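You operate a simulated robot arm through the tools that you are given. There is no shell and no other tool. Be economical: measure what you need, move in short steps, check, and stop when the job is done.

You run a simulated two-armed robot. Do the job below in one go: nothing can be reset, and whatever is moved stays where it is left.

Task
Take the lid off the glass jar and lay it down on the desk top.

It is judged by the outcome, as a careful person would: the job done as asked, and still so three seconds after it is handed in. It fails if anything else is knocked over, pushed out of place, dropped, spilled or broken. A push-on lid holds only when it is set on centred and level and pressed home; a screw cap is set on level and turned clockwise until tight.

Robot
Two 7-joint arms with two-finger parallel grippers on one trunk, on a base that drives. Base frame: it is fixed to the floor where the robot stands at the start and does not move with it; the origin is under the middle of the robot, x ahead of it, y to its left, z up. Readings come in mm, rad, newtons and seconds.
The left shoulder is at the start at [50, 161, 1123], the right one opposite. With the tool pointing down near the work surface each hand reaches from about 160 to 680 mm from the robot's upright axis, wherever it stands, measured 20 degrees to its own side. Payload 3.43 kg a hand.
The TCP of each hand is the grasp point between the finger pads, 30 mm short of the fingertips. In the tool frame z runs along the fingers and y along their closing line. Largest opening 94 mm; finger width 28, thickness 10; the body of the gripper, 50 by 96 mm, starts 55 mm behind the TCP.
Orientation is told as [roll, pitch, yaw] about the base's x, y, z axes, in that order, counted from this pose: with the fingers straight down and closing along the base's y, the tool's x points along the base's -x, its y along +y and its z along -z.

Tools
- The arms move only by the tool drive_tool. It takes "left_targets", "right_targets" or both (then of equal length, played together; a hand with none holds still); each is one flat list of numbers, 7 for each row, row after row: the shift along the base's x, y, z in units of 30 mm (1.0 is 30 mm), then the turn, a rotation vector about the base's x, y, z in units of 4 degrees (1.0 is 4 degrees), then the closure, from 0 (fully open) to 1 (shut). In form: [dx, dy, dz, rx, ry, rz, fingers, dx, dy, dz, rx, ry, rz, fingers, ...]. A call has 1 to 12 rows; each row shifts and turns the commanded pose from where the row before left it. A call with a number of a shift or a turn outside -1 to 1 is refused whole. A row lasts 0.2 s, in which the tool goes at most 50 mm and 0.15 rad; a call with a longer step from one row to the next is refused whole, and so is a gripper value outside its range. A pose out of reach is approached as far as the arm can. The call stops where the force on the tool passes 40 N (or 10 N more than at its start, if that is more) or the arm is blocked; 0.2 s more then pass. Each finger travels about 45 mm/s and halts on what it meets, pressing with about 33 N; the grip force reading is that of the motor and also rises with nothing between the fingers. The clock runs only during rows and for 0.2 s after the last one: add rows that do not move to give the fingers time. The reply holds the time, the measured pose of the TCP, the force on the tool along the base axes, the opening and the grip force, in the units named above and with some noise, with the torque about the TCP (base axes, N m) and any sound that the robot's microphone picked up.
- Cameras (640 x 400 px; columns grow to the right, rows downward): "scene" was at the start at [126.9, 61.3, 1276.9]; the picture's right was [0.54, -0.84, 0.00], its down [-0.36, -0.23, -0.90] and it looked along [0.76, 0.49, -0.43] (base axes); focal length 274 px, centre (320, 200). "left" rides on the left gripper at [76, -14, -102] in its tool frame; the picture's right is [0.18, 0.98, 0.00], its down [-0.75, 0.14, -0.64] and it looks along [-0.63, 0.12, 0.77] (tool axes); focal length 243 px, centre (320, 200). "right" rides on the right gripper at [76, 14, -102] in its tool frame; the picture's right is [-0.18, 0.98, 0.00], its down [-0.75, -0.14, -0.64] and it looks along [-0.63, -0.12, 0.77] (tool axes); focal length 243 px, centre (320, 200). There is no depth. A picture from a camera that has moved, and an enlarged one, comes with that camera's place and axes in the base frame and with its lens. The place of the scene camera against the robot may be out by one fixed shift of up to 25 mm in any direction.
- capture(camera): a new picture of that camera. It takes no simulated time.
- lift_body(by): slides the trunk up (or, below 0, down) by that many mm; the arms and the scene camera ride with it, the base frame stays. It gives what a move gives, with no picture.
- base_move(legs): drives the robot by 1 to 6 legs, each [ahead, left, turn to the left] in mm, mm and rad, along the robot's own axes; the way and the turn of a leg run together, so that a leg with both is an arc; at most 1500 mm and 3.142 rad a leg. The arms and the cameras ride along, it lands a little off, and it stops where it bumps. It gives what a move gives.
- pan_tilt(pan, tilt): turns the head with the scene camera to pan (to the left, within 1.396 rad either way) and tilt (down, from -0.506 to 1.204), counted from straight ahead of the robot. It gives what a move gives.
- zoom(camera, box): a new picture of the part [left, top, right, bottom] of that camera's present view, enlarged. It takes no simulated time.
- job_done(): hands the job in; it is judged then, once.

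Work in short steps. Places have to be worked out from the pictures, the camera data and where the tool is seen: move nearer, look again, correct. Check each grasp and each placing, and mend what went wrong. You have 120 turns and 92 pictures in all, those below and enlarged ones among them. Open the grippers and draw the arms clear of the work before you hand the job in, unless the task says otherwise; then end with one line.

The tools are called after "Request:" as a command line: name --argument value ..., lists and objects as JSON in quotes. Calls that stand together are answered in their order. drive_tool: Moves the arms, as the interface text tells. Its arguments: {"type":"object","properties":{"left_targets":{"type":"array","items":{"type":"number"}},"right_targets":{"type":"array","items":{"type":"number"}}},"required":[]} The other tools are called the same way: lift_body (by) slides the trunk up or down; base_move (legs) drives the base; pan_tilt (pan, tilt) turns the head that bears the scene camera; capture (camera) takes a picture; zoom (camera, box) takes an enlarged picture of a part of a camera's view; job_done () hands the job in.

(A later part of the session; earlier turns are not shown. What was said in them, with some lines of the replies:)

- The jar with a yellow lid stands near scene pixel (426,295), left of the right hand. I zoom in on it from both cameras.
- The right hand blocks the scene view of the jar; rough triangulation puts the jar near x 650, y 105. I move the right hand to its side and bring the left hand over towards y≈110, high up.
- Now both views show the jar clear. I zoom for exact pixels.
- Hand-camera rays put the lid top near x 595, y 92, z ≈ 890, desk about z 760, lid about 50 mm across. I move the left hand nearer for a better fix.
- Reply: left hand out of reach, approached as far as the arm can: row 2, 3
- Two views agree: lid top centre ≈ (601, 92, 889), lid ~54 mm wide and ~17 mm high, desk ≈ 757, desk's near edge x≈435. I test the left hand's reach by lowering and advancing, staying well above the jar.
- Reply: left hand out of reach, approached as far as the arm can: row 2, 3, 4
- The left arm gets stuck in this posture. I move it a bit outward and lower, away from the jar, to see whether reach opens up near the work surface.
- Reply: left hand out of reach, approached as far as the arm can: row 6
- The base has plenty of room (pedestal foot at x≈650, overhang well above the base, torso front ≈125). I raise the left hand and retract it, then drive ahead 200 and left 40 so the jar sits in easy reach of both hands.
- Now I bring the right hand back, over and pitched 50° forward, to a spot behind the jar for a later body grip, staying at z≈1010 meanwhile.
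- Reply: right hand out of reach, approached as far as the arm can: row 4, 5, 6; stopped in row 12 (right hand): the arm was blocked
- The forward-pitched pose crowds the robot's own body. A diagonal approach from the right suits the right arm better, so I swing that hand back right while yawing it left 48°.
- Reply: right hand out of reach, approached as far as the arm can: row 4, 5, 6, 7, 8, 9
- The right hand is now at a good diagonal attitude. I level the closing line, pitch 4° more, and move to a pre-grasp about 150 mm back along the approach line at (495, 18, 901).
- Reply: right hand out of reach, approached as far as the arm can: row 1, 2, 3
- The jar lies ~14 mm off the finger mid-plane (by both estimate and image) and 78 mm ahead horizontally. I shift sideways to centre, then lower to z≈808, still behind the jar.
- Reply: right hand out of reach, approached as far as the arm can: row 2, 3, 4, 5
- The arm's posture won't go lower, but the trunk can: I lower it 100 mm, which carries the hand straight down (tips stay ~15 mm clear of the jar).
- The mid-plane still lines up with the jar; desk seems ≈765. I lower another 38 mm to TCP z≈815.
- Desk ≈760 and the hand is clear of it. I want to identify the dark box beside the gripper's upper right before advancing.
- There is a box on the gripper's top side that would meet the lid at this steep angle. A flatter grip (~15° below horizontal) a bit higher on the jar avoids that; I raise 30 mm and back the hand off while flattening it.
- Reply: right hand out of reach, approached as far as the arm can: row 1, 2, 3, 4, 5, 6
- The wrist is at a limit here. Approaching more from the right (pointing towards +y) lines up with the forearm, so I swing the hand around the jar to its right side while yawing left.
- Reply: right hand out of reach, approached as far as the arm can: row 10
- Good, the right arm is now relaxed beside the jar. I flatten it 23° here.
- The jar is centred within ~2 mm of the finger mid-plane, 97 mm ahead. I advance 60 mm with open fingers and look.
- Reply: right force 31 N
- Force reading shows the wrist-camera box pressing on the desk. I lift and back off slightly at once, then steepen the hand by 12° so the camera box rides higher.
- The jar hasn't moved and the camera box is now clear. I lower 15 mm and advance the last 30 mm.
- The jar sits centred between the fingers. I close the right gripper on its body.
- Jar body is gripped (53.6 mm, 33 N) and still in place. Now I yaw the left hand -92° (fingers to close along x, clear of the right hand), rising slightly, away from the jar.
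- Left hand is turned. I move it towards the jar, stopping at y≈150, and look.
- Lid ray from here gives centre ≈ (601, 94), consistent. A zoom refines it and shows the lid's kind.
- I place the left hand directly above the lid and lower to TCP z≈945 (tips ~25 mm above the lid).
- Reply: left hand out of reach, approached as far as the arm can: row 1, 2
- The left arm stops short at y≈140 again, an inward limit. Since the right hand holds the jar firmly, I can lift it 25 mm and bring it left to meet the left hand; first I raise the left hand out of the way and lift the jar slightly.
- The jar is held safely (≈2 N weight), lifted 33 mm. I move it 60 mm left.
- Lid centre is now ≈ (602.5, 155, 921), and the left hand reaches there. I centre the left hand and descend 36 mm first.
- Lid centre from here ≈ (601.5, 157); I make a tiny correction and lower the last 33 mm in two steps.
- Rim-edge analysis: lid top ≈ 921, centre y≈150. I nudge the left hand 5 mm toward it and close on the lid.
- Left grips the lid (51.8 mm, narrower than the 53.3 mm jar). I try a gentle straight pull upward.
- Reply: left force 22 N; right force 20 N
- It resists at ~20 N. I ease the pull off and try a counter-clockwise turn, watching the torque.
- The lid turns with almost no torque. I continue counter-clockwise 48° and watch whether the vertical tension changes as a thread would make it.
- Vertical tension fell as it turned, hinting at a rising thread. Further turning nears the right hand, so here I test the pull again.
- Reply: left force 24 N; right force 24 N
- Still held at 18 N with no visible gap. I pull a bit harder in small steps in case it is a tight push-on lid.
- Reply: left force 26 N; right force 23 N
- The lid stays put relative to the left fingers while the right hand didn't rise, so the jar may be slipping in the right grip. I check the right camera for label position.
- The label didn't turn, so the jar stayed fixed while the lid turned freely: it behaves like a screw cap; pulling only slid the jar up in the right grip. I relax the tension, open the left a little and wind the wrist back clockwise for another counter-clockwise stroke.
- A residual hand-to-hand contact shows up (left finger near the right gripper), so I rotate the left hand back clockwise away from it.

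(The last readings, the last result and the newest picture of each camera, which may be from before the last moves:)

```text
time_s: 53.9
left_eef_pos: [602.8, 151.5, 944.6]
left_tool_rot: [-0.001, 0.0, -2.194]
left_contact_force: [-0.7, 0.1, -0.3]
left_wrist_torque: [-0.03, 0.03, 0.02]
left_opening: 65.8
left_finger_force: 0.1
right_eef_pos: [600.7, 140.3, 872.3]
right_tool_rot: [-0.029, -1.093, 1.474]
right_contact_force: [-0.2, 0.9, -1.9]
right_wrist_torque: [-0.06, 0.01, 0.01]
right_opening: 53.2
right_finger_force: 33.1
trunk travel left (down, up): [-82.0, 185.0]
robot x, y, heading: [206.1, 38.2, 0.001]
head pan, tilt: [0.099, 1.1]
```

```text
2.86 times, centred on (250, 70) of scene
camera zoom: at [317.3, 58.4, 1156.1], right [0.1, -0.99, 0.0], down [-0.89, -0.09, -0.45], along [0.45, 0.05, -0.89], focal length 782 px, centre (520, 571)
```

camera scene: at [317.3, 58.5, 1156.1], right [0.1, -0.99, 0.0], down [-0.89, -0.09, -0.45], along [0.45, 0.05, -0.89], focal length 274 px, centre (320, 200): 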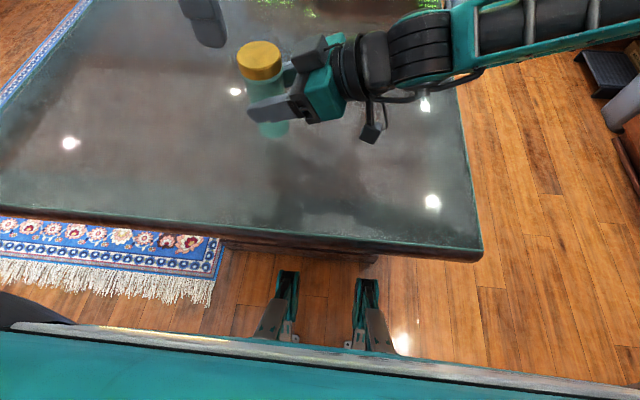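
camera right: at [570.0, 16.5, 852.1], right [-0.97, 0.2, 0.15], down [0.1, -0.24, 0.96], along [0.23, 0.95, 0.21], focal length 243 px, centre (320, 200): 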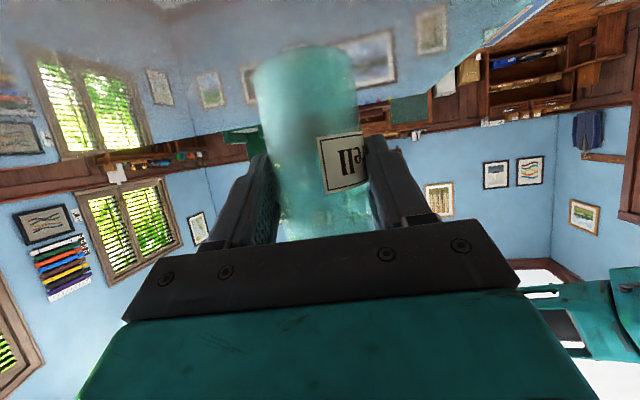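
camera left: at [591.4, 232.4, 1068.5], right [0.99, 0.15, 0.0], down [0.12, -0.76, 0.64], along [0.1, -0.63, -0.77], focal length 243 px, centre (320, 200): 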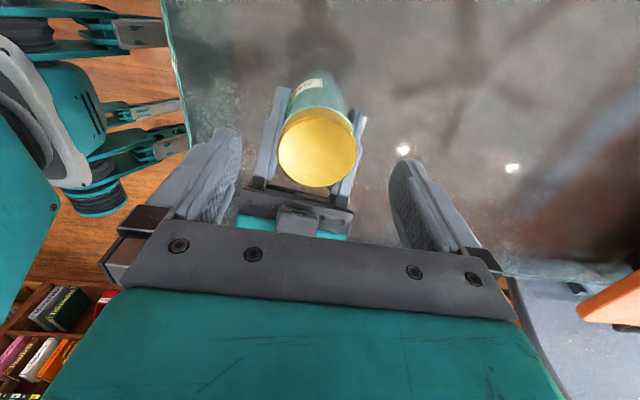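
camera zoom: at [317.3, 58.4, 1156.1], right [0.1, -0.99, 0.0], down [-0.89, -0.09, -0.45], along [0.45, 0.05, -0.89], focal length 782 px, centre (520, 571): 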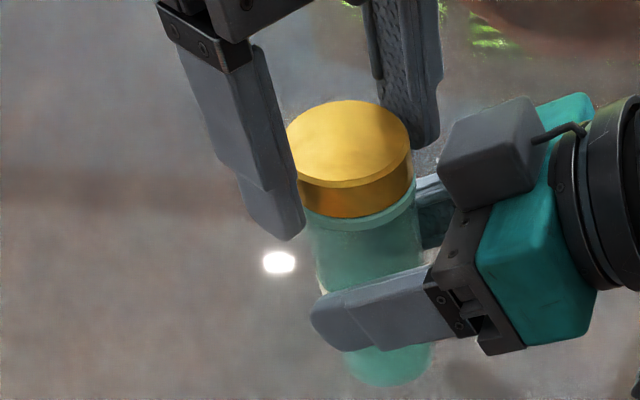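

Clear of contact now. I centre 3 mm, lower 2 mm, close on the lid, then turn counter-clockwise, watching torque and z force.

Request:
drive_tool --left_targets '[0.08, -0.06, -0.07, 0, 0, 0, 0.3, 0, 0, 0, 0, 0, 0, 0.6, 0, 0, 0, 0, 0, 0, 0.6, 0, 0, 0, 0, 0, 0, 0.6, 0, 0, 0, 0, 0, 0, 0.6]'

Request:
drive_tool --left_targets '[0, 0, 0, 0, 0, 1, 0.6, 0, 0, 0, 0, 0, 1, 0.6, 0, 0, 0, 0, 0, 1, 0.6, 0, 0, 0, 0, 0, 1, 0.6, 0, 0, 0, 0, 0, 1, 0.6, 0, 0, 0, 0, 0, 1, 0.6, 0, 0, 0, 0, 0, 1, 0.6, 0, 0, 0, 0, 0, 1, 0.6, 0, 0, 0, 0, 0, 1, 0.6, 0, 0, 0, 0, 0, 1, 0.6]'

Request:
drive_tool --left_targets '[0, 0, 0, 0, 0, 1, 0.6, 0, 0, 0, 0, 0, 1, 0.6, 0, 0, 0, 0, 0, 1, 0.6, 0, 0, 0, 0, 0, 1, 0.6, 0, 0, 0, 0, 0, 1, 0.6, 0, 0, 0, 0, 0, 1, 0.6, 0, 0, 0, 0, 0, 1, 0.6, 0, 0, 0, 0, 0, 1, 0.6]'

Request:
zoom --camera "left" --box '[200, 60, 440, 260]'

```text
time_s: 55.0
left_eef_pos: [603.4, 150.4, 942.9]
left_tool_rot: [-0.005, -0.001, -2.192]
left_contact_force: [-6.1, 9.0, -0.7]
left_wrist_torque: [0.1, 0.15, -0.04]
left_opening: 51.5
left_finger_force: 33.2
right_eef_pos: [601.9, 139.3, 872.3]
right_tool_rot: [-0.032, -1.092, 1.469]
right_contact_force: [8.0, -9.8, -1.2]
right_wrist_torque: [0.48, 0.39, -0.09]
right_opening: 53.2
right_finger_force: 33.2
trunk travel left (down, up): [-82.0, 185.0]
robot x, y, heading: [209.4, 39.5, 0.01]
head pan, tilt: [0.099, 1.1]
```

```text
time_s: 57.2
left_eef_pos: [603.7, 148.4, 943.3]
left_tool_rot: [-0.002, -0.001, -1.496]
left_contact_force: [-17.8, 7.0, 2.7]
left_wrist_torque: [0.28, 0.52, -0.02]
left_opening: 51.9
left_finger_force: 33.5
right_eef_pos: [602.6, 139.7, 871.8]
right_tool_rot: [-0.03, -1.094, 1.469]
right_contact_force: [17.8, -7.5, -5.7]
right_wrist_torque: [0.18, 0.73, -0.21]
right_opening: 53.5
right_finger_force: 33.2
trunk travel left (down, up): [-82.0, 185.0]
robot x, y, heading: [208.0, 38.6, 0.003]
head pan, tilt: [0.099, 1.1]
```

```text
time_s: 59.0
left_eef_pos: [603.3, 149.3, 943.8]
left_tool_rot: [0.0, 0.0, -0.938]
left_contact_force: [-16.6, 4.0, 4.1]
left_wrist_torque: [0.35, 0.47, -0.03]
left_opening: 51.7
left_finger_force: 32.8
right_eef_pos: [601.9, 139.1, 871.4]
right_tool_rot: [-0.034, -1.092, 1.472]
right_contact_force: [16.8, -4.2, -6.0]
right_wrist_torque: [-0.13, 0.74, -0.14]
right_opening: 53.4
right_finger_force: 33.2
trunk travel left (down, up): [-82.0, 185.0]
robot x, y, heading: [206.4, 39.5, 0.005]
head pan, tilt: [0.099, 1.1]
```

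```text
2.00 times, centred on (320, 160) of left
camera zoom: at [546.1, 202.6, 1044.3], right [0.68, 0.73, 0.0], down [0.56, -0.52, 0.64], along [0.47, -0.44, -0.77], focal length 485 px, centre (320, 280)
```

zoom: 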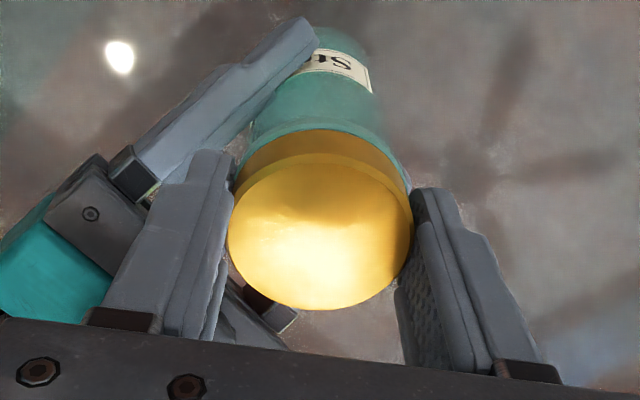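

The lid now pushes the left hand upward as it turns (z force from -0.7 to +4 N, right hand -1 to -6 N): it is a screw cap, rising. I start another cycle: open, wind back 92°, regrip, turn.

Request:
drive_tool --left_targets '[0, 0, 0, 0, 0, 0, 0.33, -0.03, 0, 0.03, 0, 0, -1, 0.33, 0, 0, 0, 0, 0, -1, 0.33, 0, 0, 0, 0, 0, -1, 0.33, 0, 0, 0, 0, 0, -1, 0.33, 0, 0, 0, 0, 0, -1, 0.33, 0, 0, 0, 0, 0, -1, 0.33, 0, 0, 0, 0, 0, -1, 0.33, 0, 0, 0, 0, 0, -1, 0.33, 0, 0, 0, 0, 0, -1, 0.33, 0, 0, 0, 0, 0, -1, 0.33, 0, 0, 0, 0, 0, -1, 0.33]'

Request:
drive_tool --left_targets '[0, 0, 0, 0, 0, -1, 0.33, 0, 0, 0, 0, 0, -1, 0.33, 0, 0, 0, 0, 0, -1, 0.33, 0, 0, 0, 0, 0, -1, 0.33, 0, 0, 0, 0, 0, -1, 0.33, 0, 0, 0, 0, 0, -1, 0.33, 0, 0, 0, 0, 0, -1, 0.33, 0, 0, 0, 0, 0, -1, 0.33, 0, 0, 0, 0, 0, -1, 0.33, 0, 0, 0, 0, 0, -1, 0.33, 0, 0, 0, 0, 0, -1, 0.33, 0, 0, 0, 0, 0, -1, 0.33]'

Request:
zoom --camera "left" --box '[200, 60, 440, 260]'

```text
time_s: 61.6
left_eef_pos: [603.1, 148.9, 943.9]
left_tool_rot: [0.001, 0.0, -1.709]
left_contact_force: [0.0, 0.0, -0.4]
left_wrist_torque: [0.01, -0.02, -0.02]
left_opening: 63.3
left_finger_force: 0.2
right_eef_pos: [600.5, 140.4, 871.6]
right_tool_rot: [-0.028, -1.094, 1.473]
right_contact_force: [0.0, -0.2, -2.8]
right_wrist_torque: [-0.02, 0.0, 0.0]
right_opening: 53.3
right_finger_force: 32.8
trunk travel left (down, up): [-82.0, 185.0]
robot x, y, heading: [206.5, 38.5, 0.006]
head pan, tilt: [0.099, 1.1]
```

```text
time_s: 64.2
left_eef_pos: [602.9, 148.7, 942.8]
left_tool_rot: [0.001, -0.001, -2.543]
left_contact_force: [-0.1, -0.3, 0.5]
left_wrist_torque: [0.01, -0.02, -0.02]
left_opening: 63.0
left_finger_force: 0.0
right_eef_pos: [599.8, 140.1, 872.5]
right_tool_rot: [-0.029, -1.094, 1.473]
right_contact_force: [-0.1, 0.2, -2.2]
right_wrist_torque: [-0.04, 0.01, -0.01]
right_opening: 53.3
right_finger_force: 33.5
trunk travel left (down, up): [-82.0, 185.0]
robot x, y, heading: [205.8, 44.4, 0.004]
head pan, tilt: [0.099, 1.1]
```

```text
2.00 times, centred on (320, 160) of left
camera zoom: at [657.4, 204.5, 1044.6], right [0.7, -0.71, 0.0], down [-0.54, -0.54, 0.64], along [-0.46, -0.45, -0.77], focal length 485 px, centre (320, 280)
```

zoom: 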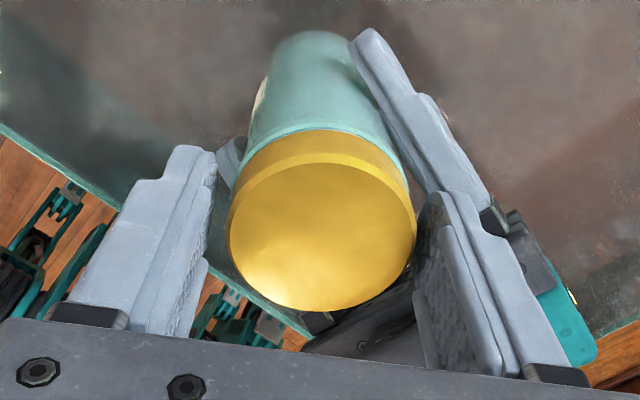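

Well centred. I close and turn 92° counter-clockwise.

Request:
drive_tool --left_targets '[0, 0, 0, 0, 0, 0, 0.6, 0, 0, 0, 0, 0, 0, 0.6, 0, 0, 0, 0, 0, 0, 0.6, 0, 0, 0, 0, 0, 1, 0.6, 0, 0, 0, 0, 0, 1, 0.6, 0, 0, 0, 0, 0, 1, 0.6, 0, 0, 0, 0, 0, 1, 0.6, 0, 0, 0, 0, 0, 1, 0.6, 0, 0, 0, 0, 0, 1, 0.6, 0, 0, 0, 0, 0, 1, 0.6, 0, 0, 0, 0, 0, 1, 0.6, 0, 0, 0, 0, 0, 1, 0.6]'

Request:
drive_tool --left_targets '[0, 0, 0.02, 0, 0, 1, 0.6, 0, 0, 0, 0, 0, 1, 0.6, 0, 0, 0, 0, 0, 1, 0.6, 0, 0, 0, 0, 0, 1, 0.6, 0, 0, 0, 0, 0, 1, 0.6, 0, 0, 0, 0, 0, 1, 0.6, 0, 0, 0, 0, 0, 1, 0.6, 0, 0, 0, 0, 0, 1, 0.6, 0, 0, 0, 0, 0, 1, 0.6, 0, 0, 0, 0, 0, 1, 0.6, 0, 0, 0, 0, 0, 1, 0.6, 0, 0, 0, 0, 0, 1, 0.6]'

Request:
zoom --camera "left" --box '[200, 60, 440, 260]'

Request:
zoom --camera "scene" --box '[220, 20, 300, 100]'

```text
time_s: 66.8
left_eef_pos: [601.7, 149.5, 943.5]
left_tool_rot: [0.001, -0.002, -1.914]
left_contact_force: [0.3, -0.5, -0.5]
left_wrist_torque: [0.29, 0.13, -0.04]
left_opening: 52.0
left_finger_force: 32.8
right_eef_pos: [600.7, 140.3, 871.3]
right_tool_rot: [-0.031, -1.092, 1.471]
right_contact_force: [-0.2, 0.7, -2.6]
right_wrist_torque: [-0.34, -0.16, 0.04]
right_opening: 53.9
right_finger_force: 32.7
trunk travel left (down, up): [-82.0, 185.0]
robot x, y, heading: [202.3, 42.9, 0.0]
head pan, tilt: [0.099, 1.1]
```

```text
time_s: 69.5
left_eef_pos: [602.6, 149.5, 944.8]
left_tool_rot: [-0.001, -0.002, -1.076]
left_contact_force: [-4.7, 0.8, 0.3]
left_wrist_torque: [0.03, 0.08, 0.0]
left_opening: 51.9
left_finger_force: 32.6
right_eef_pos: [600.5, 139.8, 871.5]
right_tool_rot: [-0.027, -1.095, 1.472]
right_contact_force: [4.9, -1.3, -2.9]
right_wrist_torque: [0.05, 0.22, 0.03]
right_opening: 53.1
right_finger_force: 32.3
trunk travel left (down, up): [-82.0, 185.0]
robot x, y, heading: [208.6, 42.0, 0.004]
head pan, tilt: [0.099, 1.1]
```

```text
2.00 times, centred on (320, 160) of left
camera zoom: at [552.8, 209.9, 1045.6], right [0.78, 0.63, 0.0], down [0.48, -0.59, 0.64], along [0.4, -0.5, -0.76], focal length 485 px, centre (320, 280)
```

zoom: 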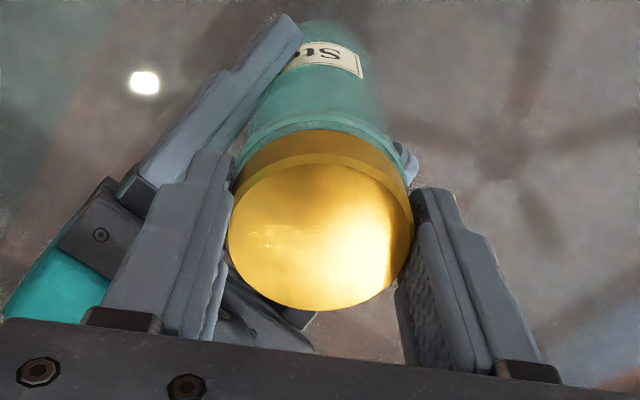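

```text
5.00 times, centred on (260, 60) of scene
camera zoom: at [317.3, 58.4, 1156.1], right [0.1, -0.99, 0.0], down [-0.89, -0.09, -0.45], along [0.45, 0.05, -0.89], focal length 1369 px, centre (620, 900)
```

zoom: 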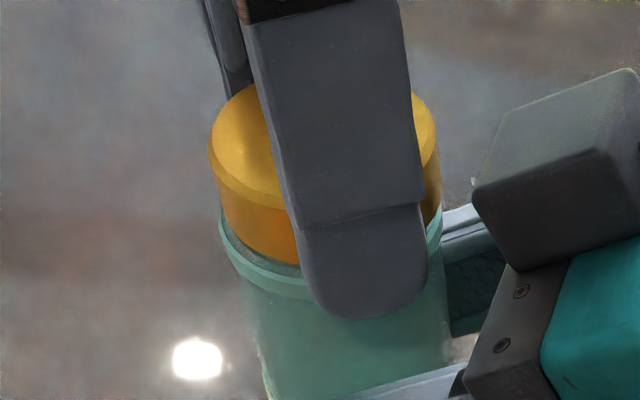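

About 210° turned; a lighter ring shows below the lid. I test a gentle pull.

Request:
drive_tool --left_targets '[0, 0, 0.06, 0, 0, 0, 0.6, 0, 0, 0.06, 0, 0, 0, 0.6]'

```text
time_s: 70.0
left_eef_pos: [603.2, 149.7, 947.2]
left_tool_rot: [0.0, -0.002, -1.079]
left_contact_force: [-2.6, -3.0, -1.5]
left_wrist_torque: [-0.07, 0.04, 0.02]
left_opening: 51.6
left_finger_force: 33.4
right_eef_pos: [600.7, 140.1, 872.3]
right_tool_rot: [-0.03, -1.094, 1.473]
right_contact_force: [3.2, 1.9, -0.5]
right_wrist_torque: [-0.12, 0.17, -0.04]
right_opening: 53.4
right_finger_force: 33.2
trunk travel left (down, up): [-82.0, 185.0]
robot x, y, heading: [202.7, 41.6, 0.001]
head pan, tilt: [0.099, 1.1]
```

Almost no resistance now (1.5 N). I continue lifting the lid.

Request:
drive_tool --left_targets '[0, 0, 0.08, 0, 0, 0, 0.6, 0, 0, 0.08, 0, 0, 0, 0.6]'

Request:
zoom --camera "scene" --box '[220, 20, 300, 100]'

```text
time_s: 70.7
left_eef_pos: [604.1, 150.5, 952.5]
left_tool_rot: [0.0, -0.001, -1.076]
left_contact_force: [0.3, -0.9, -0.1]
left_wrist_torque: [0.0, -0.01, -0.02]
left_opening: 51.8
left_finger_force: 32.4
right_eef_pos: [600.8, 139.7, 871.3]
right_tool_rot: [-0.029, -1.093, 1.473]
right_contact_force: [0.2, -1.0, -1.7]
right_wrist_torque: [0.03, 0.0, -0.03]
right_opening: 53.0
right_finger_force: 32.9
trunk travel left (down, up): [-82.0, 185.0]
robot x, y, heading: [205.2, 40.0, 0.001]
head pan, tilt: [0.099, 1.1]
```

```text
5.00 times, centred on (260, 60) of scene
camera zoom: at [317.3, 58.4, 1156.1], right [0.1, -0.99, 0.0], down [-0.89, -0.09, -0.45], along [0.45, 0.05, -0.89], focal length 1369 px, centre (620, 900)
```

zoom: 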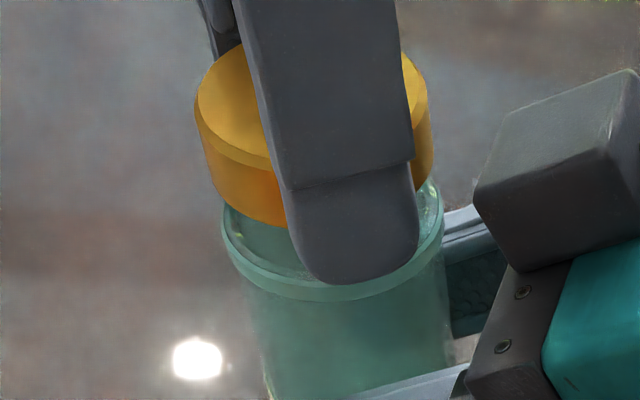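

The lid is off the thread. I lift it 48 mm clear, then carry it left to y≈290.

Request:
drive_tool --left_targets '[0, 0, 0.4, 0, 0, 0, 0.6, 0, 0, 0.6, 0, 0, 0, 0.6, 0, 0, 0.6, 0, 0, 0, 0.6, 0, 0.7, 0, 0, 0, 0, 0.6, 0, 0.8, 0, 0, 0, 0, 0.6, 0, 0.8, 0, 0, 0, 0, 0.6, 0, 0.8, 0, 0, 0, 0, 0.6, 0, 0.8, 0, 0, 0, 0, 0.6, 0, 0.7, 0, 0, 0, 0, 0.6]'

Request:
capture --camera "left"

Request:
capture --camera "scene"

```text
time_s: 72.7
left_eef_pos: [603.3, 285.7, 999.5]
left_tool_rot: [0.001, 0.001, -1.078]
left_contact_force: [0.3, 0.6, -0.4]
left_wrist_torque: [0.02, 0.03, 0.0]
left_opening: 51.8
left_finger_force: 32.8
right_eef_pos: [601.2, 140.1, 872.6]
right_tool_rot: [-0.028, -1.095, 1.472]
right_contact_force: [-0.1, -0.1, -1.8]
right_wrist_torque: [0.02, -0.03, 0.03]
right_opening: 53.4
right_finger_force: 33.3
trunk travel left (down, up): [-82.0, 185.0]
robot x, y, heading: [206.5, 44.8, 0.002]
head pan, tilt: [0.099, 1.1]
```

```text
21 pictures are left
camera left: at [553.2, 347.1, 1101.0], right [0.78, 0.63, 0.0], down [0.48, -0.6, 0.64], along [0.4, -0.5, -0.77], focal length 243 px, centre (320, 200)
```

left: 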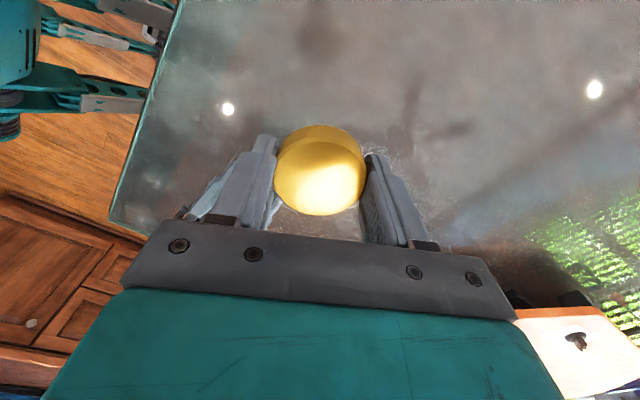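

```text
20 pictures are left
camera scene: at [317.2, 58.5, 1156.1], right [0.1, -0.99, 0.0], down [-0.89, -0.09, -0.45], along [0.45, 0.05, -0.89], focal length 274 px, centre (320, 200)
```

scene: 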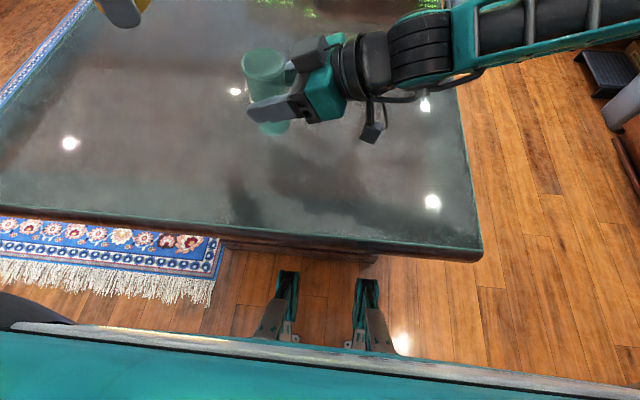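

The lid is held level and the jar stays in the right hand. I lower the lid to about 20 mm above the desk.

Request:
drive_tool --left_targets '[0, 0, -0.9, 0, 0, 0, 0.6, 0, 0, -0.9, 0, 0, 0, 0.6, 0, 0, -0.9, 0, 0, 0, 0.6, 0, 0, -0.9, 0, 0, 0, 0.6, 0, 0, -0.9, 0, 0, 0, 0.6, 0, 0, -0.9, 0, 0, 0, 0.6, 0, 0, -0.6, 0, 0, 0, 0.6]'

Request:
capture --camera "left"

```text
time_s: 74.2
left_eef_pos: [602.7, 286.6, 819.7]
left_tool_rot: [0.0, -0.001, -1.076]
left_contact_force: [0.4, 0.0, -0.9]
left_wrist_torque: [-0.01, 0.0, -0.01]
left_opening: 51.9
left_finger_force: 32.9
right_eef_pos: [601.8, 139.7, 872.2]
right_tool_rot: [-0.03, -1.093, 1.472]
right_contact_force: [-0.2, 0.1, -1.6]
right_wrist_torque: [-0.02, 0.0, -0.01]
right_opening: 53.5
right_finger_force: 33.1
trunk travel left (down, up): [-82.0, 185.0]
robot x, y, heading: [204.5, 38.4, 0.002]
head pan, tilt: [0.099, 1.1]
```

```text
19 pictures are left
camera left: at [552.5, 349.0, 921.0], right [0.78, 0.63, 0.0], down [0.48, -0.6, 0.64], along [0.4, -0.5, -0.77], focal length 243 px, centre (320, 200)
```

left: 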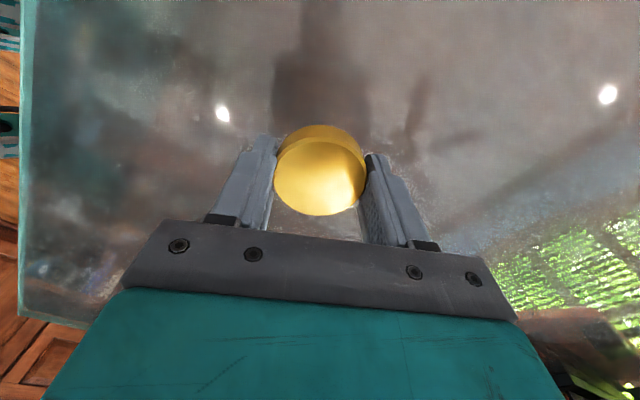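

I lower in small steps until contact shows.

Request:
drive_tool --left_targets '[0, 0, -0.3, 0, 0, 0, 0.6, 0, 0, -0.2, 0, 0, 0, 0.6, 0, 0, -0.1, 0, 0, 0, 0.6, 0, 0, -0.07, 0, 0, 0, 0.6]'

```text
time_s: 75.2
left_eef_pos: [600.9, 286.9, 799.9]
left_tool_rot: [-0.001, -0.001, -1.076]
left_contact_force: [0.1, -0.9, -0.4]
left_wrist_torque: [-0.02, -0.03, -0.01]
left_opening: 51.8
left_finger_force: 32.8
right_eef_pos: [601.6, 140.2, 871.6]
right_tool_rot: [-0.028, -1.095, 1.472]
right_contact_force: [0.1, -0.1, -1.4]
right_wrist_torque: [-0.02, 0.02, 0.0]
right_opening: 53.4
right_finger_force: 33.4
trunk travel left (down, up): [-82.0, 185.0]
robot x, y, heading: [207.7, 41.7, 0.003]
head pan, tilt: [0.099, 1.1]
```

Request:
drive_tool --left_targets '[0, 0, -0.07, 0, 0, 0, 0.6, 0, 0, -0.07, 0, 0, 0, 0.6, 0, 0, -0.07, 0, 0, 0, 0.6]'

```text
time_s: 76.0
left_eef_pos: [601.6, 286.1, 800.8]
left_tool_rot: [0.005, -0.002, -1.077]
left_contact_force: [-6.9, 3.0, 22.5]
left_wrist_torque: [-0.07, 0.98, -0.11]
left_opening: 51.9
left_finger_force: 32.6
right_eef_pos: [599.4, 139.8, 872.9]
right_tool_rot: [-0.033, -1.092, 1.477]
right_contact_force: [0.9, -0.6, -1.4]
right_wrist_torque: [-0.03, 0.0, -0.06]
right_opening: 53.3
right_finger_force: 32.8
trunk travel left (down, up): [-82.0, 185.0]
robot x, y, heading: [203.4, 41.2, 0.009]
head pan, tilt: [0.099, 1.1]
stopped in row 3 (left hand): the force on the tool passed its limit at 44 N (the readings are from after the stop); the commanded pose is now the measured one
```

Contact with the desk: the lid rests at TCP z≈800. I relieve the press by 1 mm, look, then open.

Request:
drive_tool --left_targets '[0, 0, 0.06, 0, 0, 0, 0.6, 0, 0, 0, 0, 0, 0, 0.6]'

Request:
zoom --camera "left" --box '[200, 60, 440, 260]'

```text
time_s: 76.6
left_eef_pos: [602.1, 285.7, 800.0]
left_tool_rot: [0.004, -0.003, -1.078]
left_contact_force: [-10.0, -0.9, 16.3]
left_wrist_torque: [-0.11, 0.78, -0.01]
left_opening: 52.0
left_finger_force: 33.3
right_eef_pos: [599.7, 140.2, 873.7]
right_tool_rot: [-0.033, -1.095, 1.477]
right_contact_force: [-0.6, -0.2, -1.4]
right_wrist_torque: [-0.05, 0.01, 0.04]
right_opening: 53.5
right_finger_force: 32.7
trunk travel left (down, up): [-82.0, 185.0]
robot x, y, heading: [205.3, 42.1, 0.006]
head pan, tilt: [0.099, 1.1]
```

```text
2.00 times, centred on (320, 160) of left
camera zoom: at [551.9, 347.3, 901.2], right [0.78, 0.63, 0.0], down [0.48, -0.6, 0.64], along [0.41, -0.5, -0.77], focal length 485 px, centre (320, 280)
```

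zoom: 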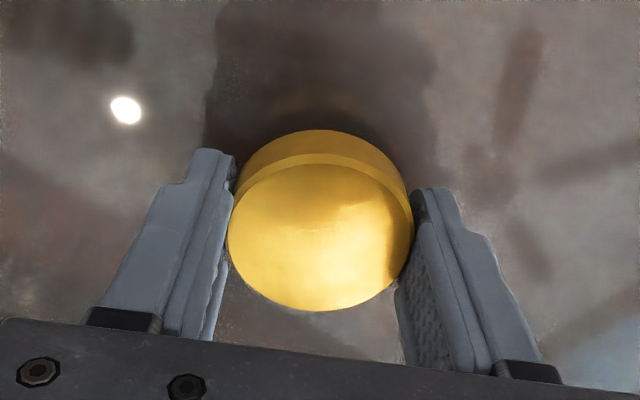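

The contact point works out to the lid's edge on the desk (z≈762). I ease up 2 mm more to drop the force and read it.

Request:
drive_tool --left_targets '[0, 0, 0.06, 0, 0, 0, 0.6, 0, 0, 0.03, 0, 0, 0, 0.6]'

```text
time_s: 77.2
left_eef_pos: [603.7, 287.7, 801.9]
left_tool_rot: [0.003, -0.002, -1.076]
left_contact_force: [0.1, 0.2, -0.6]
left_wrist_torque: [0.02, -0.01, 0.0]
left_opening: 52.0
left_finger_force: 33.1
right_eef_pos: [600.2, 141.0, 871.3]
right_tool_rot: [-0.029, -1.095, 1.473]
right_contact_force: [-0.5, 0.3, -1.5]
right_wrist_torque: [0.0, 0.02, 0.02]
right_opening: 53.3
right_finger_force: 32.8
trunk travel left (down, up): [-82.0, 185.0]
robot x, y, heading: [203.5, 39.9, 0.008]
head pan, tilt: [0.099, 1.1]
```

Force gone; I lower 1.5 mm for light contact and then open the fingers.

Request:
drive_tool --left_targets '[0, 0, -0.05, 0, 0, 0, 0.6, 0, 0, 0, 0, 0, 0, 0.6, 0, 0, 0, 0, 0, 0, 0.3, 0, 0, 0, 0, 0, 0, 0.2, 0, 0, 0, 0, 0, 0, 0.1]'

Request:
zoom --camera "left" --box '[200, 60, 440, 260]'

```text
time_s: 78.4
left_eef_pos: [601.8, 287.2, 801.0]
left_tool_rot: [0.005, -0.003, -1.077]
left_contact_force: [-0.3, 0.3, -0.1]
left_wrist_torque: [0.02, 0.03, 0.02]
left_opening: 84.6
left_finger_force: 0.0
right_eef_pos: [600.7, 140.5, 872.3]
right_tool_rot: [-0.029, -1.094, 1.471]
right_contact_force: [-0.4, 0.7, -1.1]
right_wrist_torque: [0.03, -0.04, 0.04]
right_opening: 53.2
right_finger_force: 33.1
trunk travel left (down, up): [-82.0, 185.0]
robot x, y, heading: [204.8, 39.4, 0.005]
head pan, tilt: [0.099, 1.1]
```

```text
2.00 times, centred on (320, 160) of left
camera zoom: at [552.6, 348.1, 901.9], right [0.78, 0.63, 0.0], down [0.48, -0.6, 0.64], along [0.41, -0.5, -0.77], focal length 485 px, centre (320, 280)
```

zoom: 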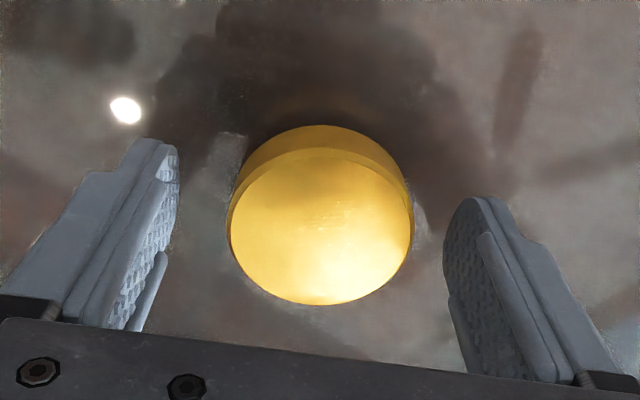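

The lid lies flat on the desk, released. I open fully and raise the left hand straight up, then move it away to the left.

Request:
drive_tool --left_targets '[0, 0, 0.5, 0, 0, 0, 0, 0, 0, 0.9, 0, 0, 0, 0, 0, 0, 0.9, 0, 0, 0, 0, 0, 0, 0.9, 0, 0, 0, 0, 0, 0, 0.9, 0, 0, 0, 0, 0, 0, 0.9, 0, 0, 0, 0, 0, 0, 0.9, 0, 0, 0, 0, -0.5, 0.8, 0, 0, 0, 0, 0, -0.5, 0.8, 0, 0, 0, 0, 0]'

Request:
pan_tilt --pan 0.35 --tilt 0.9

Request:
capture --camera "scene"

Request:
capture --camera "left"

```text
time_s: 80.4
left_eef_pos: [572.8, 337.1, 974.8]
left_tool_rot: [0.002, 0.0, -1.076]
left_contact_force: [0.2, -0.4, 0.2]
left_wrist_torque: [0.0, -0.03, 0.03]
left_opening: 93.9
left_finger_force: 0.2
right_eef_pos: [600.4, 140.6, 872.3]
right_tool_rot: [-0.028, -1.093, 1.472]
right_contact_force: [-0.5, -1.2, -1.4]
right_wrist_torque: [-0.02, 0.05, -0.02]
right_opening: 53.4
right_finger_force: 32.6
trunk travel left (down, up): [-82.0, 185.0]
robot x, y, heading: [208.0, 35.7, 0.006]
head pan, tilt: [0.099, 1.1]
```

```text
time_s: 81.1
left_eef_pos: [572.8, 335.6, 975.8]
left_tool_rot: [0.003, -0.003, -1.076]
left_contact_force: [0.6, 0.4, 0.1]
left_wrist_torque: [0.0, 0.01, 0.0]
left_opening: 93.9
left_finger_force: 0.1
right_eef_pos: [601.7, 139.9, 872.0]
right_tool_rot: [-0.031, -1.095, 1.474]
right_contact_force: [-0.1, 0.7, -1.7]
right_wrist_torque: [-0.02, 0.06, 0.01]
right_opening: 53.1
right_finger_force: 33.2
trunk travel left (down, up): [-82.0, 185.0]
robot x, y, heading: [202.3, 42.3, 0.004]
head pan, tilt: [0.351, 0.901]
```

```text
16 pictures are left
camera scene: at [325.1, 78.2, 1169.9], right [0.35, -0.94, 0.0], down [-0.74, -0.27, -0.62], along [0.58, 0.22, -0.78], focal length 274 px, centre (320, 200)
```

scene: 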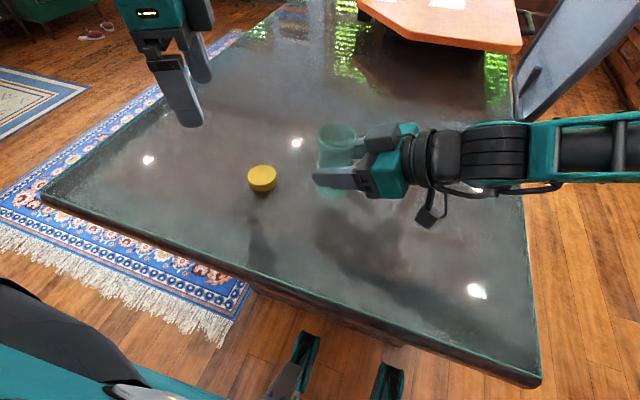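

```text
15 pictures are left
camera left: at [523.2, 396.6, 1076.8], right [0.78, 0.63, 0.0], down [0.48, -0.6, 0.64], along [0.41, -0.5, -0.77], focal length 243 px, centre (320, 200)
```

left: 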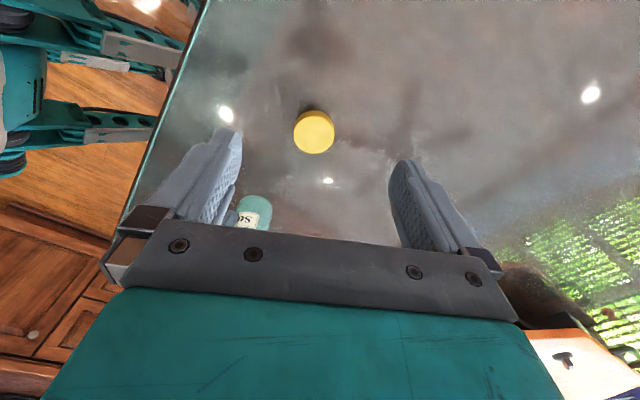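

The lid lies on the desk. Now I return the jar: right hand 60 mm back to its original spot, then down to just above the desk.

Request:
drive_tool --right_targets '[0, -0.5, 0, 0, 0, 0, 0.6, 0, -0.5, 0, 0, 0, 0, 0.6, 0, -0.5, 0, 0, 0, 0, 0.6, 0, -0.53, 0, 0, 0, 0, 0.6, 0, 0, -0.4, 0, 0, 0, 0.6, 0, 0, -0.4, 0, 0, 0, 0.6, 0, 0, -0.2, 0, 0, 0, 0.6]'

Request:
zoom --camera "scene" --box '[260, 100, 480, 260]'

Request:
capture --camera "right"

```text
time_s: 82.7
left_eef_pos: [571.6, 335.8, 976.6]
left_tool_rot: [0.004, -0.001, -1.077]
left_contact_force: [-0.1, -0.9, -0.3]
left_wrist_torque: [0.02, 0.0, 0.0]
left_opening: 93.9
left_finger_force: 0.1
right_eef_pos: [599.5, 78.2, 841.9]
right_tool_rot: [-0.033, -1.094, 1.473]
right_contact_force: [0.2, 0.4, -1.7]
right_wrist_torque: [-0.04, 0.06, 0.0]
right_opening: 53.4
right_finger_force: 32.4
trunk travel left (down, up): [-82.0, 185.0]
robot x, y, heading: [203.7, 36.8, 0.013]
head pan, tilt: [0.351, 0.901]
```

```text
2.50 times, centred on (370, 180) of scene
camera zoom: at [325.1, 78.2, 1169.9], right [0.35, -0.94, 0.0], down [-0.73, -0.27, -0.62], along [0.58, 0.22, -0.78], focal length 684 px, centre (195, 250)
```

zoom: 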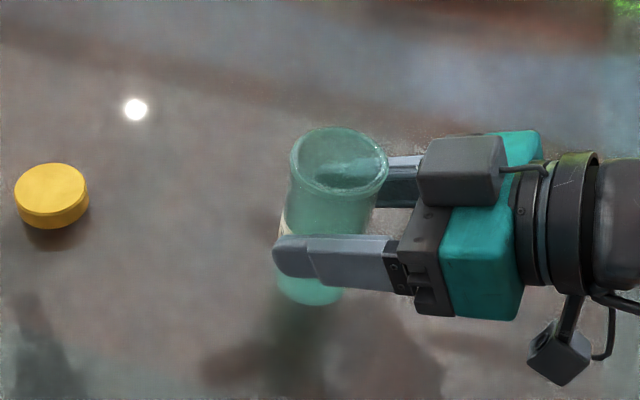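

```text
13 pictures are left
camera right: at [569.0, -45.7, 821.1], right [-0.97, 0.21, 0.15], down [0.1, -0.24, 0.97], along [0.24, 0.95, 0.21], focal length 243 px, centre (320, 200)
```

right: 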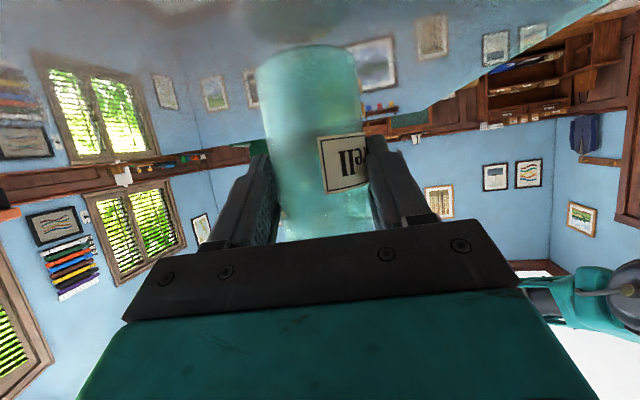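

The jar is back over its place with ~7–9 mm left to the desk. I lower in small steps until the weight comes off.

Request:
drive_tool --right_targets '[0, 0, -0.1, 0, 0, 0, 0.6, 0, 0, -0.07, 0, 0, 0, 0.6, 0, 0, 0, 0, 0, 0, 0.6]'

Request:
drive_tool --right_targets '[0, 0, -0.05, 0, 0, 0, 0.6, 0, 0, 0, 0, 0, 0, 0.6]'

```text
time_s: 83.5
left_eef_pos: [572.8, 336.5, 976.5]
left_tool_rot: [0.002, -0.002, -1.078]
left_contact_force: [-0.3, 1.2, 0.2]
left_wrist_torque: [0.0, -0.02, 0.01]
left_opening: 93.9
left_finger_force: 0.0
right_eef_pos: [600.0, 79.3, 836.9]
right_tool_rot: [-0.031, -1.095, 1.472]
right_contact_force: [0.2, -0.5, -1.2]
right_wrist_torque: [-0.01, -0.03, 0.0]
right_opening: 53.3
right_finger_force: 33.0
trunk travel left (down, up): [-82.0, 185.0]
robot x, y, heading: [205.5, 36.8, 0.009]
head pan, tilt: [0.351, 0.901]
```

```text
time_s: 84.1
left_eef_pos: [571.6, 335.9, 975.4]
left_tool_rot: [0.004, -0.001, -1.075]
left_contact_force: [-0.4, -0.2, -0.1]
left_wrist_torque: [-0.03, 0.02, -0.01]
left_opening: 94.2
left_finger_force: 0.1
right_eef_pos: [600.7, 79.4, 834.9]
right_tool_rot: [-0.03, -1.096, 1.472]
right_contact_force: [0.4, 0.1, -1.1]
right_wrist_torque: [-0.04, 0.0, -0.01]
right_opening: 53.4
right_finger_force: 32.9
trunk travel left (down, up): [-82.0, 185.0]
robot x, y, heading: [203.9, 40.3, 0.002]
head pan, tilt: [0.351, 0.901]
```

Still free (-1.1 N); I go on in ~1.5 mm steps.

Request:
drive_tool --right_targets '[0, 0, -0.05, 0, 0, 0, 0.6, 0, 0, 0, 0, 0, 0, 0.6]'

Request:
drive_tool --right_targets '[0, 0, -0.05, 0, 0, 0, 0.6, 0, 0, 0, 0, 0, 0, 0.6]'

```text
time_s: 84.7
left_eef_pos: [572.7, 335.9, 976.1]
left_tool_rot: [0.004, -0.002, -1.078]
left_contact_force: [-0.2, 0.0, -1.0]
left_wrist_torque: [-0.02, -0.01, -0.02]
left_opening: 94.0
left_finger_force: 0.0
right_eef_pos: [600.0, 80.0, 834.1]
right_tool_rot: [-0.028, -1.094, 1.474]
right_contact_force: [0.2, -0.2, -1.9]
right_wrist_torque: [0.01, 0.0, 0.01]
right_opening: 53.4
right_finger_force: 32.7
trunk travel left (down, up): [-82.0, 185.0]
robot x, y, heading: [203.4, 37.1, 0.01]
head pan, tilt: [0.351, 0.901]
```

```text
time_s: 85.3
left_eef_pos: [572.6, 334.6, 976.6]
left_tool_rot: [0.003, -0.003, -1.078]
left_contact_force: [0.5, -0.1, -0.3]
left_wrist_torque: [0.02, -0.02, 0.0]
left_opening: 94.1
left_finger_force: 0.0
right_eef_pos: [600.8, 79.7, 833.0]
right_tool_rot: [-0.036, -1.097, 1.478]
right_contact_force: [-0.3, -0.8, 6.0]
right_wrist_torque: [-0.16, -0.03, 0.0]
right_opening: 53.3
right_finger_force: 32.8
trunk travel left (down, up): [-82.0, 185.0]
robot x, y, heading: [205.5, 40.3, 0.002]
head pan, tilt: [0.351, 0.901]
```

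Jar touches the desk (+6 N at TCP 833, as predicted). I open the right fingers gradually.

Request:
drive_tool --right_targets '[0, 0, 0, 0, 0, 0, 0.4, 0, 0, 0, 0, 0, 0, 0.3, 0, 0, 0, 0, 0, 0, 0.15, 0, 0, 0, 0, 0, 0, 0, 0, 0, 0, 0, 0, 0, 0]'

Request:
zoom --camera "scene" --box '[260, 100, 480, 260]'

Request:
capture --camera "right"

```text
time_s: 86.5
left_eef_pos: [572.2, 336.3, 974.4]
left_tool_rot: [0.003, 0.0, -1.076]
left_contact_force: [0.0, -1.1, -0.4]
left_wrist_torque: [-0.02, 0.01, 0.01]
left_opening: 93.6
left_finger_force: 0.1
right_eef_pos: [599.7, 79.6, 832.2]
right_tool_rot: [-0.033, -1.095, 1.474]
right_contact_force: [0.2, -0.2, 0.0]
right_wrist_torque: [-0.01, -0.01, -0.02]
right_opening: 94.1
right_finger_force: 0.1
trunk travel left (down, up): [-82.0, 185.0]
robot x, y, heading: [202.8, 37.9, 0.006]
head pan, tilt: [0.351, 0.901]
```

```text
2.50 times, centred on (370, 180) of scene
camera zoom: at [325.0, 78.3, 1169.9], right [0.35, -0.94, 0.0], down [-0.73, -0.27, -0.62], along [0.58, 0.22, -0.78], focal length 684 px, centre (195, 250)
```

zoom: 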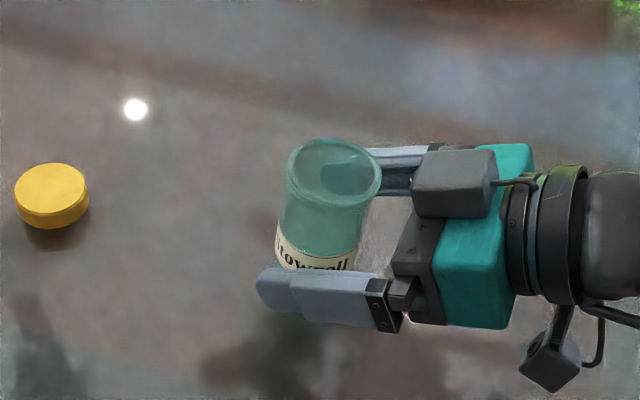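

```text
11 pictures are left
camera right: at [569.8, -45.0, 811.1], right [-0.97, 0.21, 0.15], down [0.1, -0.24, 0.97], along [0.23, 0.95, 0.21], focal length 243 px, centre (320, 200)
```

right: 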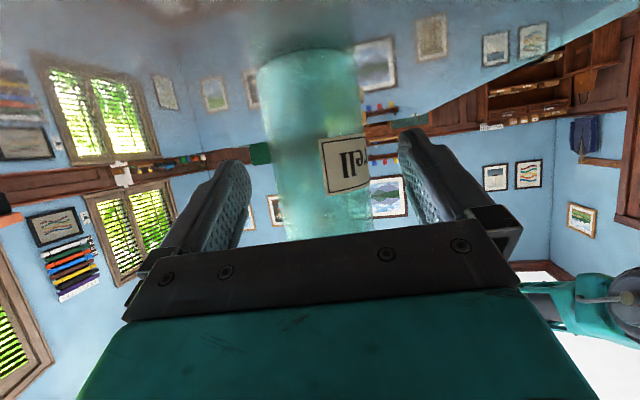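

The jar stands by itself between the open fingers. I back the right hand straight out along its approach line, slightly rising only after clearing.

Request:
drive_tool --right_targets '[-0.05, -0.4, 0, 0, 0, 0, 0, -0.08, -0.6, 0, 0, 0, 0, 0, -0.1, -0.8, 0.05, 0, 0, 0, 0, -0.1, -0.8, 0.2, 0, 0, 0, 0, -0.1, -0.8, 0.4, 0, 0, 0, 0, 0, -0.8, 0.6, 0, 0, 0, 0, 0, -0.8, 0.8, 0, 0, 0, 0]'

Request:
capture --camera "scene"

Request:
zoom --camera "scene" --box '[220, 100, 420, 240]'

```text
time_s: 88.1
left_eef_pos: [573.1, 335.9, 975.5]
left_tool_rot: [0.004, -0.002, -1.078]
left_contact_force: [0.1, -0.7, 0.4]
left_wrist_torque: [0.02, 0.02, 0.0]
left_opening: 93.9
left_finger_force: 0.1
right_eef_pos: [594.2, -57.5, 886.5]
right_tool_rot: [-0.03, -1.097, 1.47]
right_contact_force: [0.1, 0.3, -0.3]
right_wrist_torque: [0.01, 0.03, 0.03]
right_opening: 93.9
right_finger_force: 0.1
right hand out of reach, approached as far as the arm can: row 7
trunk travel left (down, up): [-82.0, 185.0]
robot x, y, heading: [205.9, 38.5, 0.004]
head pan, tilt: [0.351, 0.901]
```

```text
10 pictures are left
camera scene: at [325.2, 78.6, 1169.8], right [0.35, -0.94, 0.0], down [-0.73, -0.27, -0.62], along [0.58, 0.22, -0.78], focal length 274 px, centre (320, 200)
```

scene: 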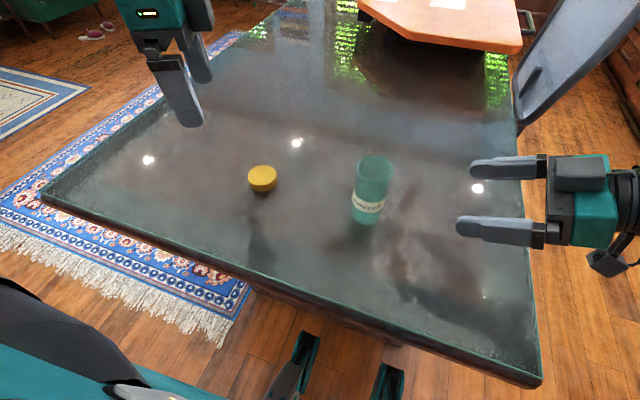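

```text
2.86 times, centred on (320, 170) of scene
camera zoom: at [325.2, 78.6, 1169.8], right [0.35, -0.94, 0.0], down [-0.73, -0.27, -0.62], along [0.58, 0.22, -0.78], focal length 782 px, centre (320, 286)
```

zoom: 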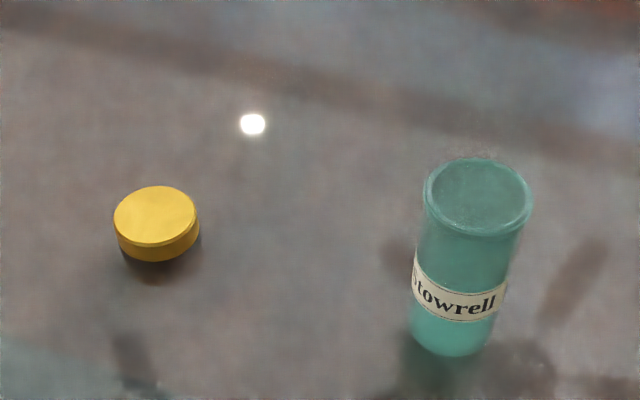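

Lid lies flat on the desk, the jar stands upright at its original place, both grippers are open and well clear. I hand the job in.

Request:
job_done

```text
The job is handed in.
```

The screw lid is off and lying flat on the desk top. The open jar is standing upright about where it began, and both hands are open and clear.
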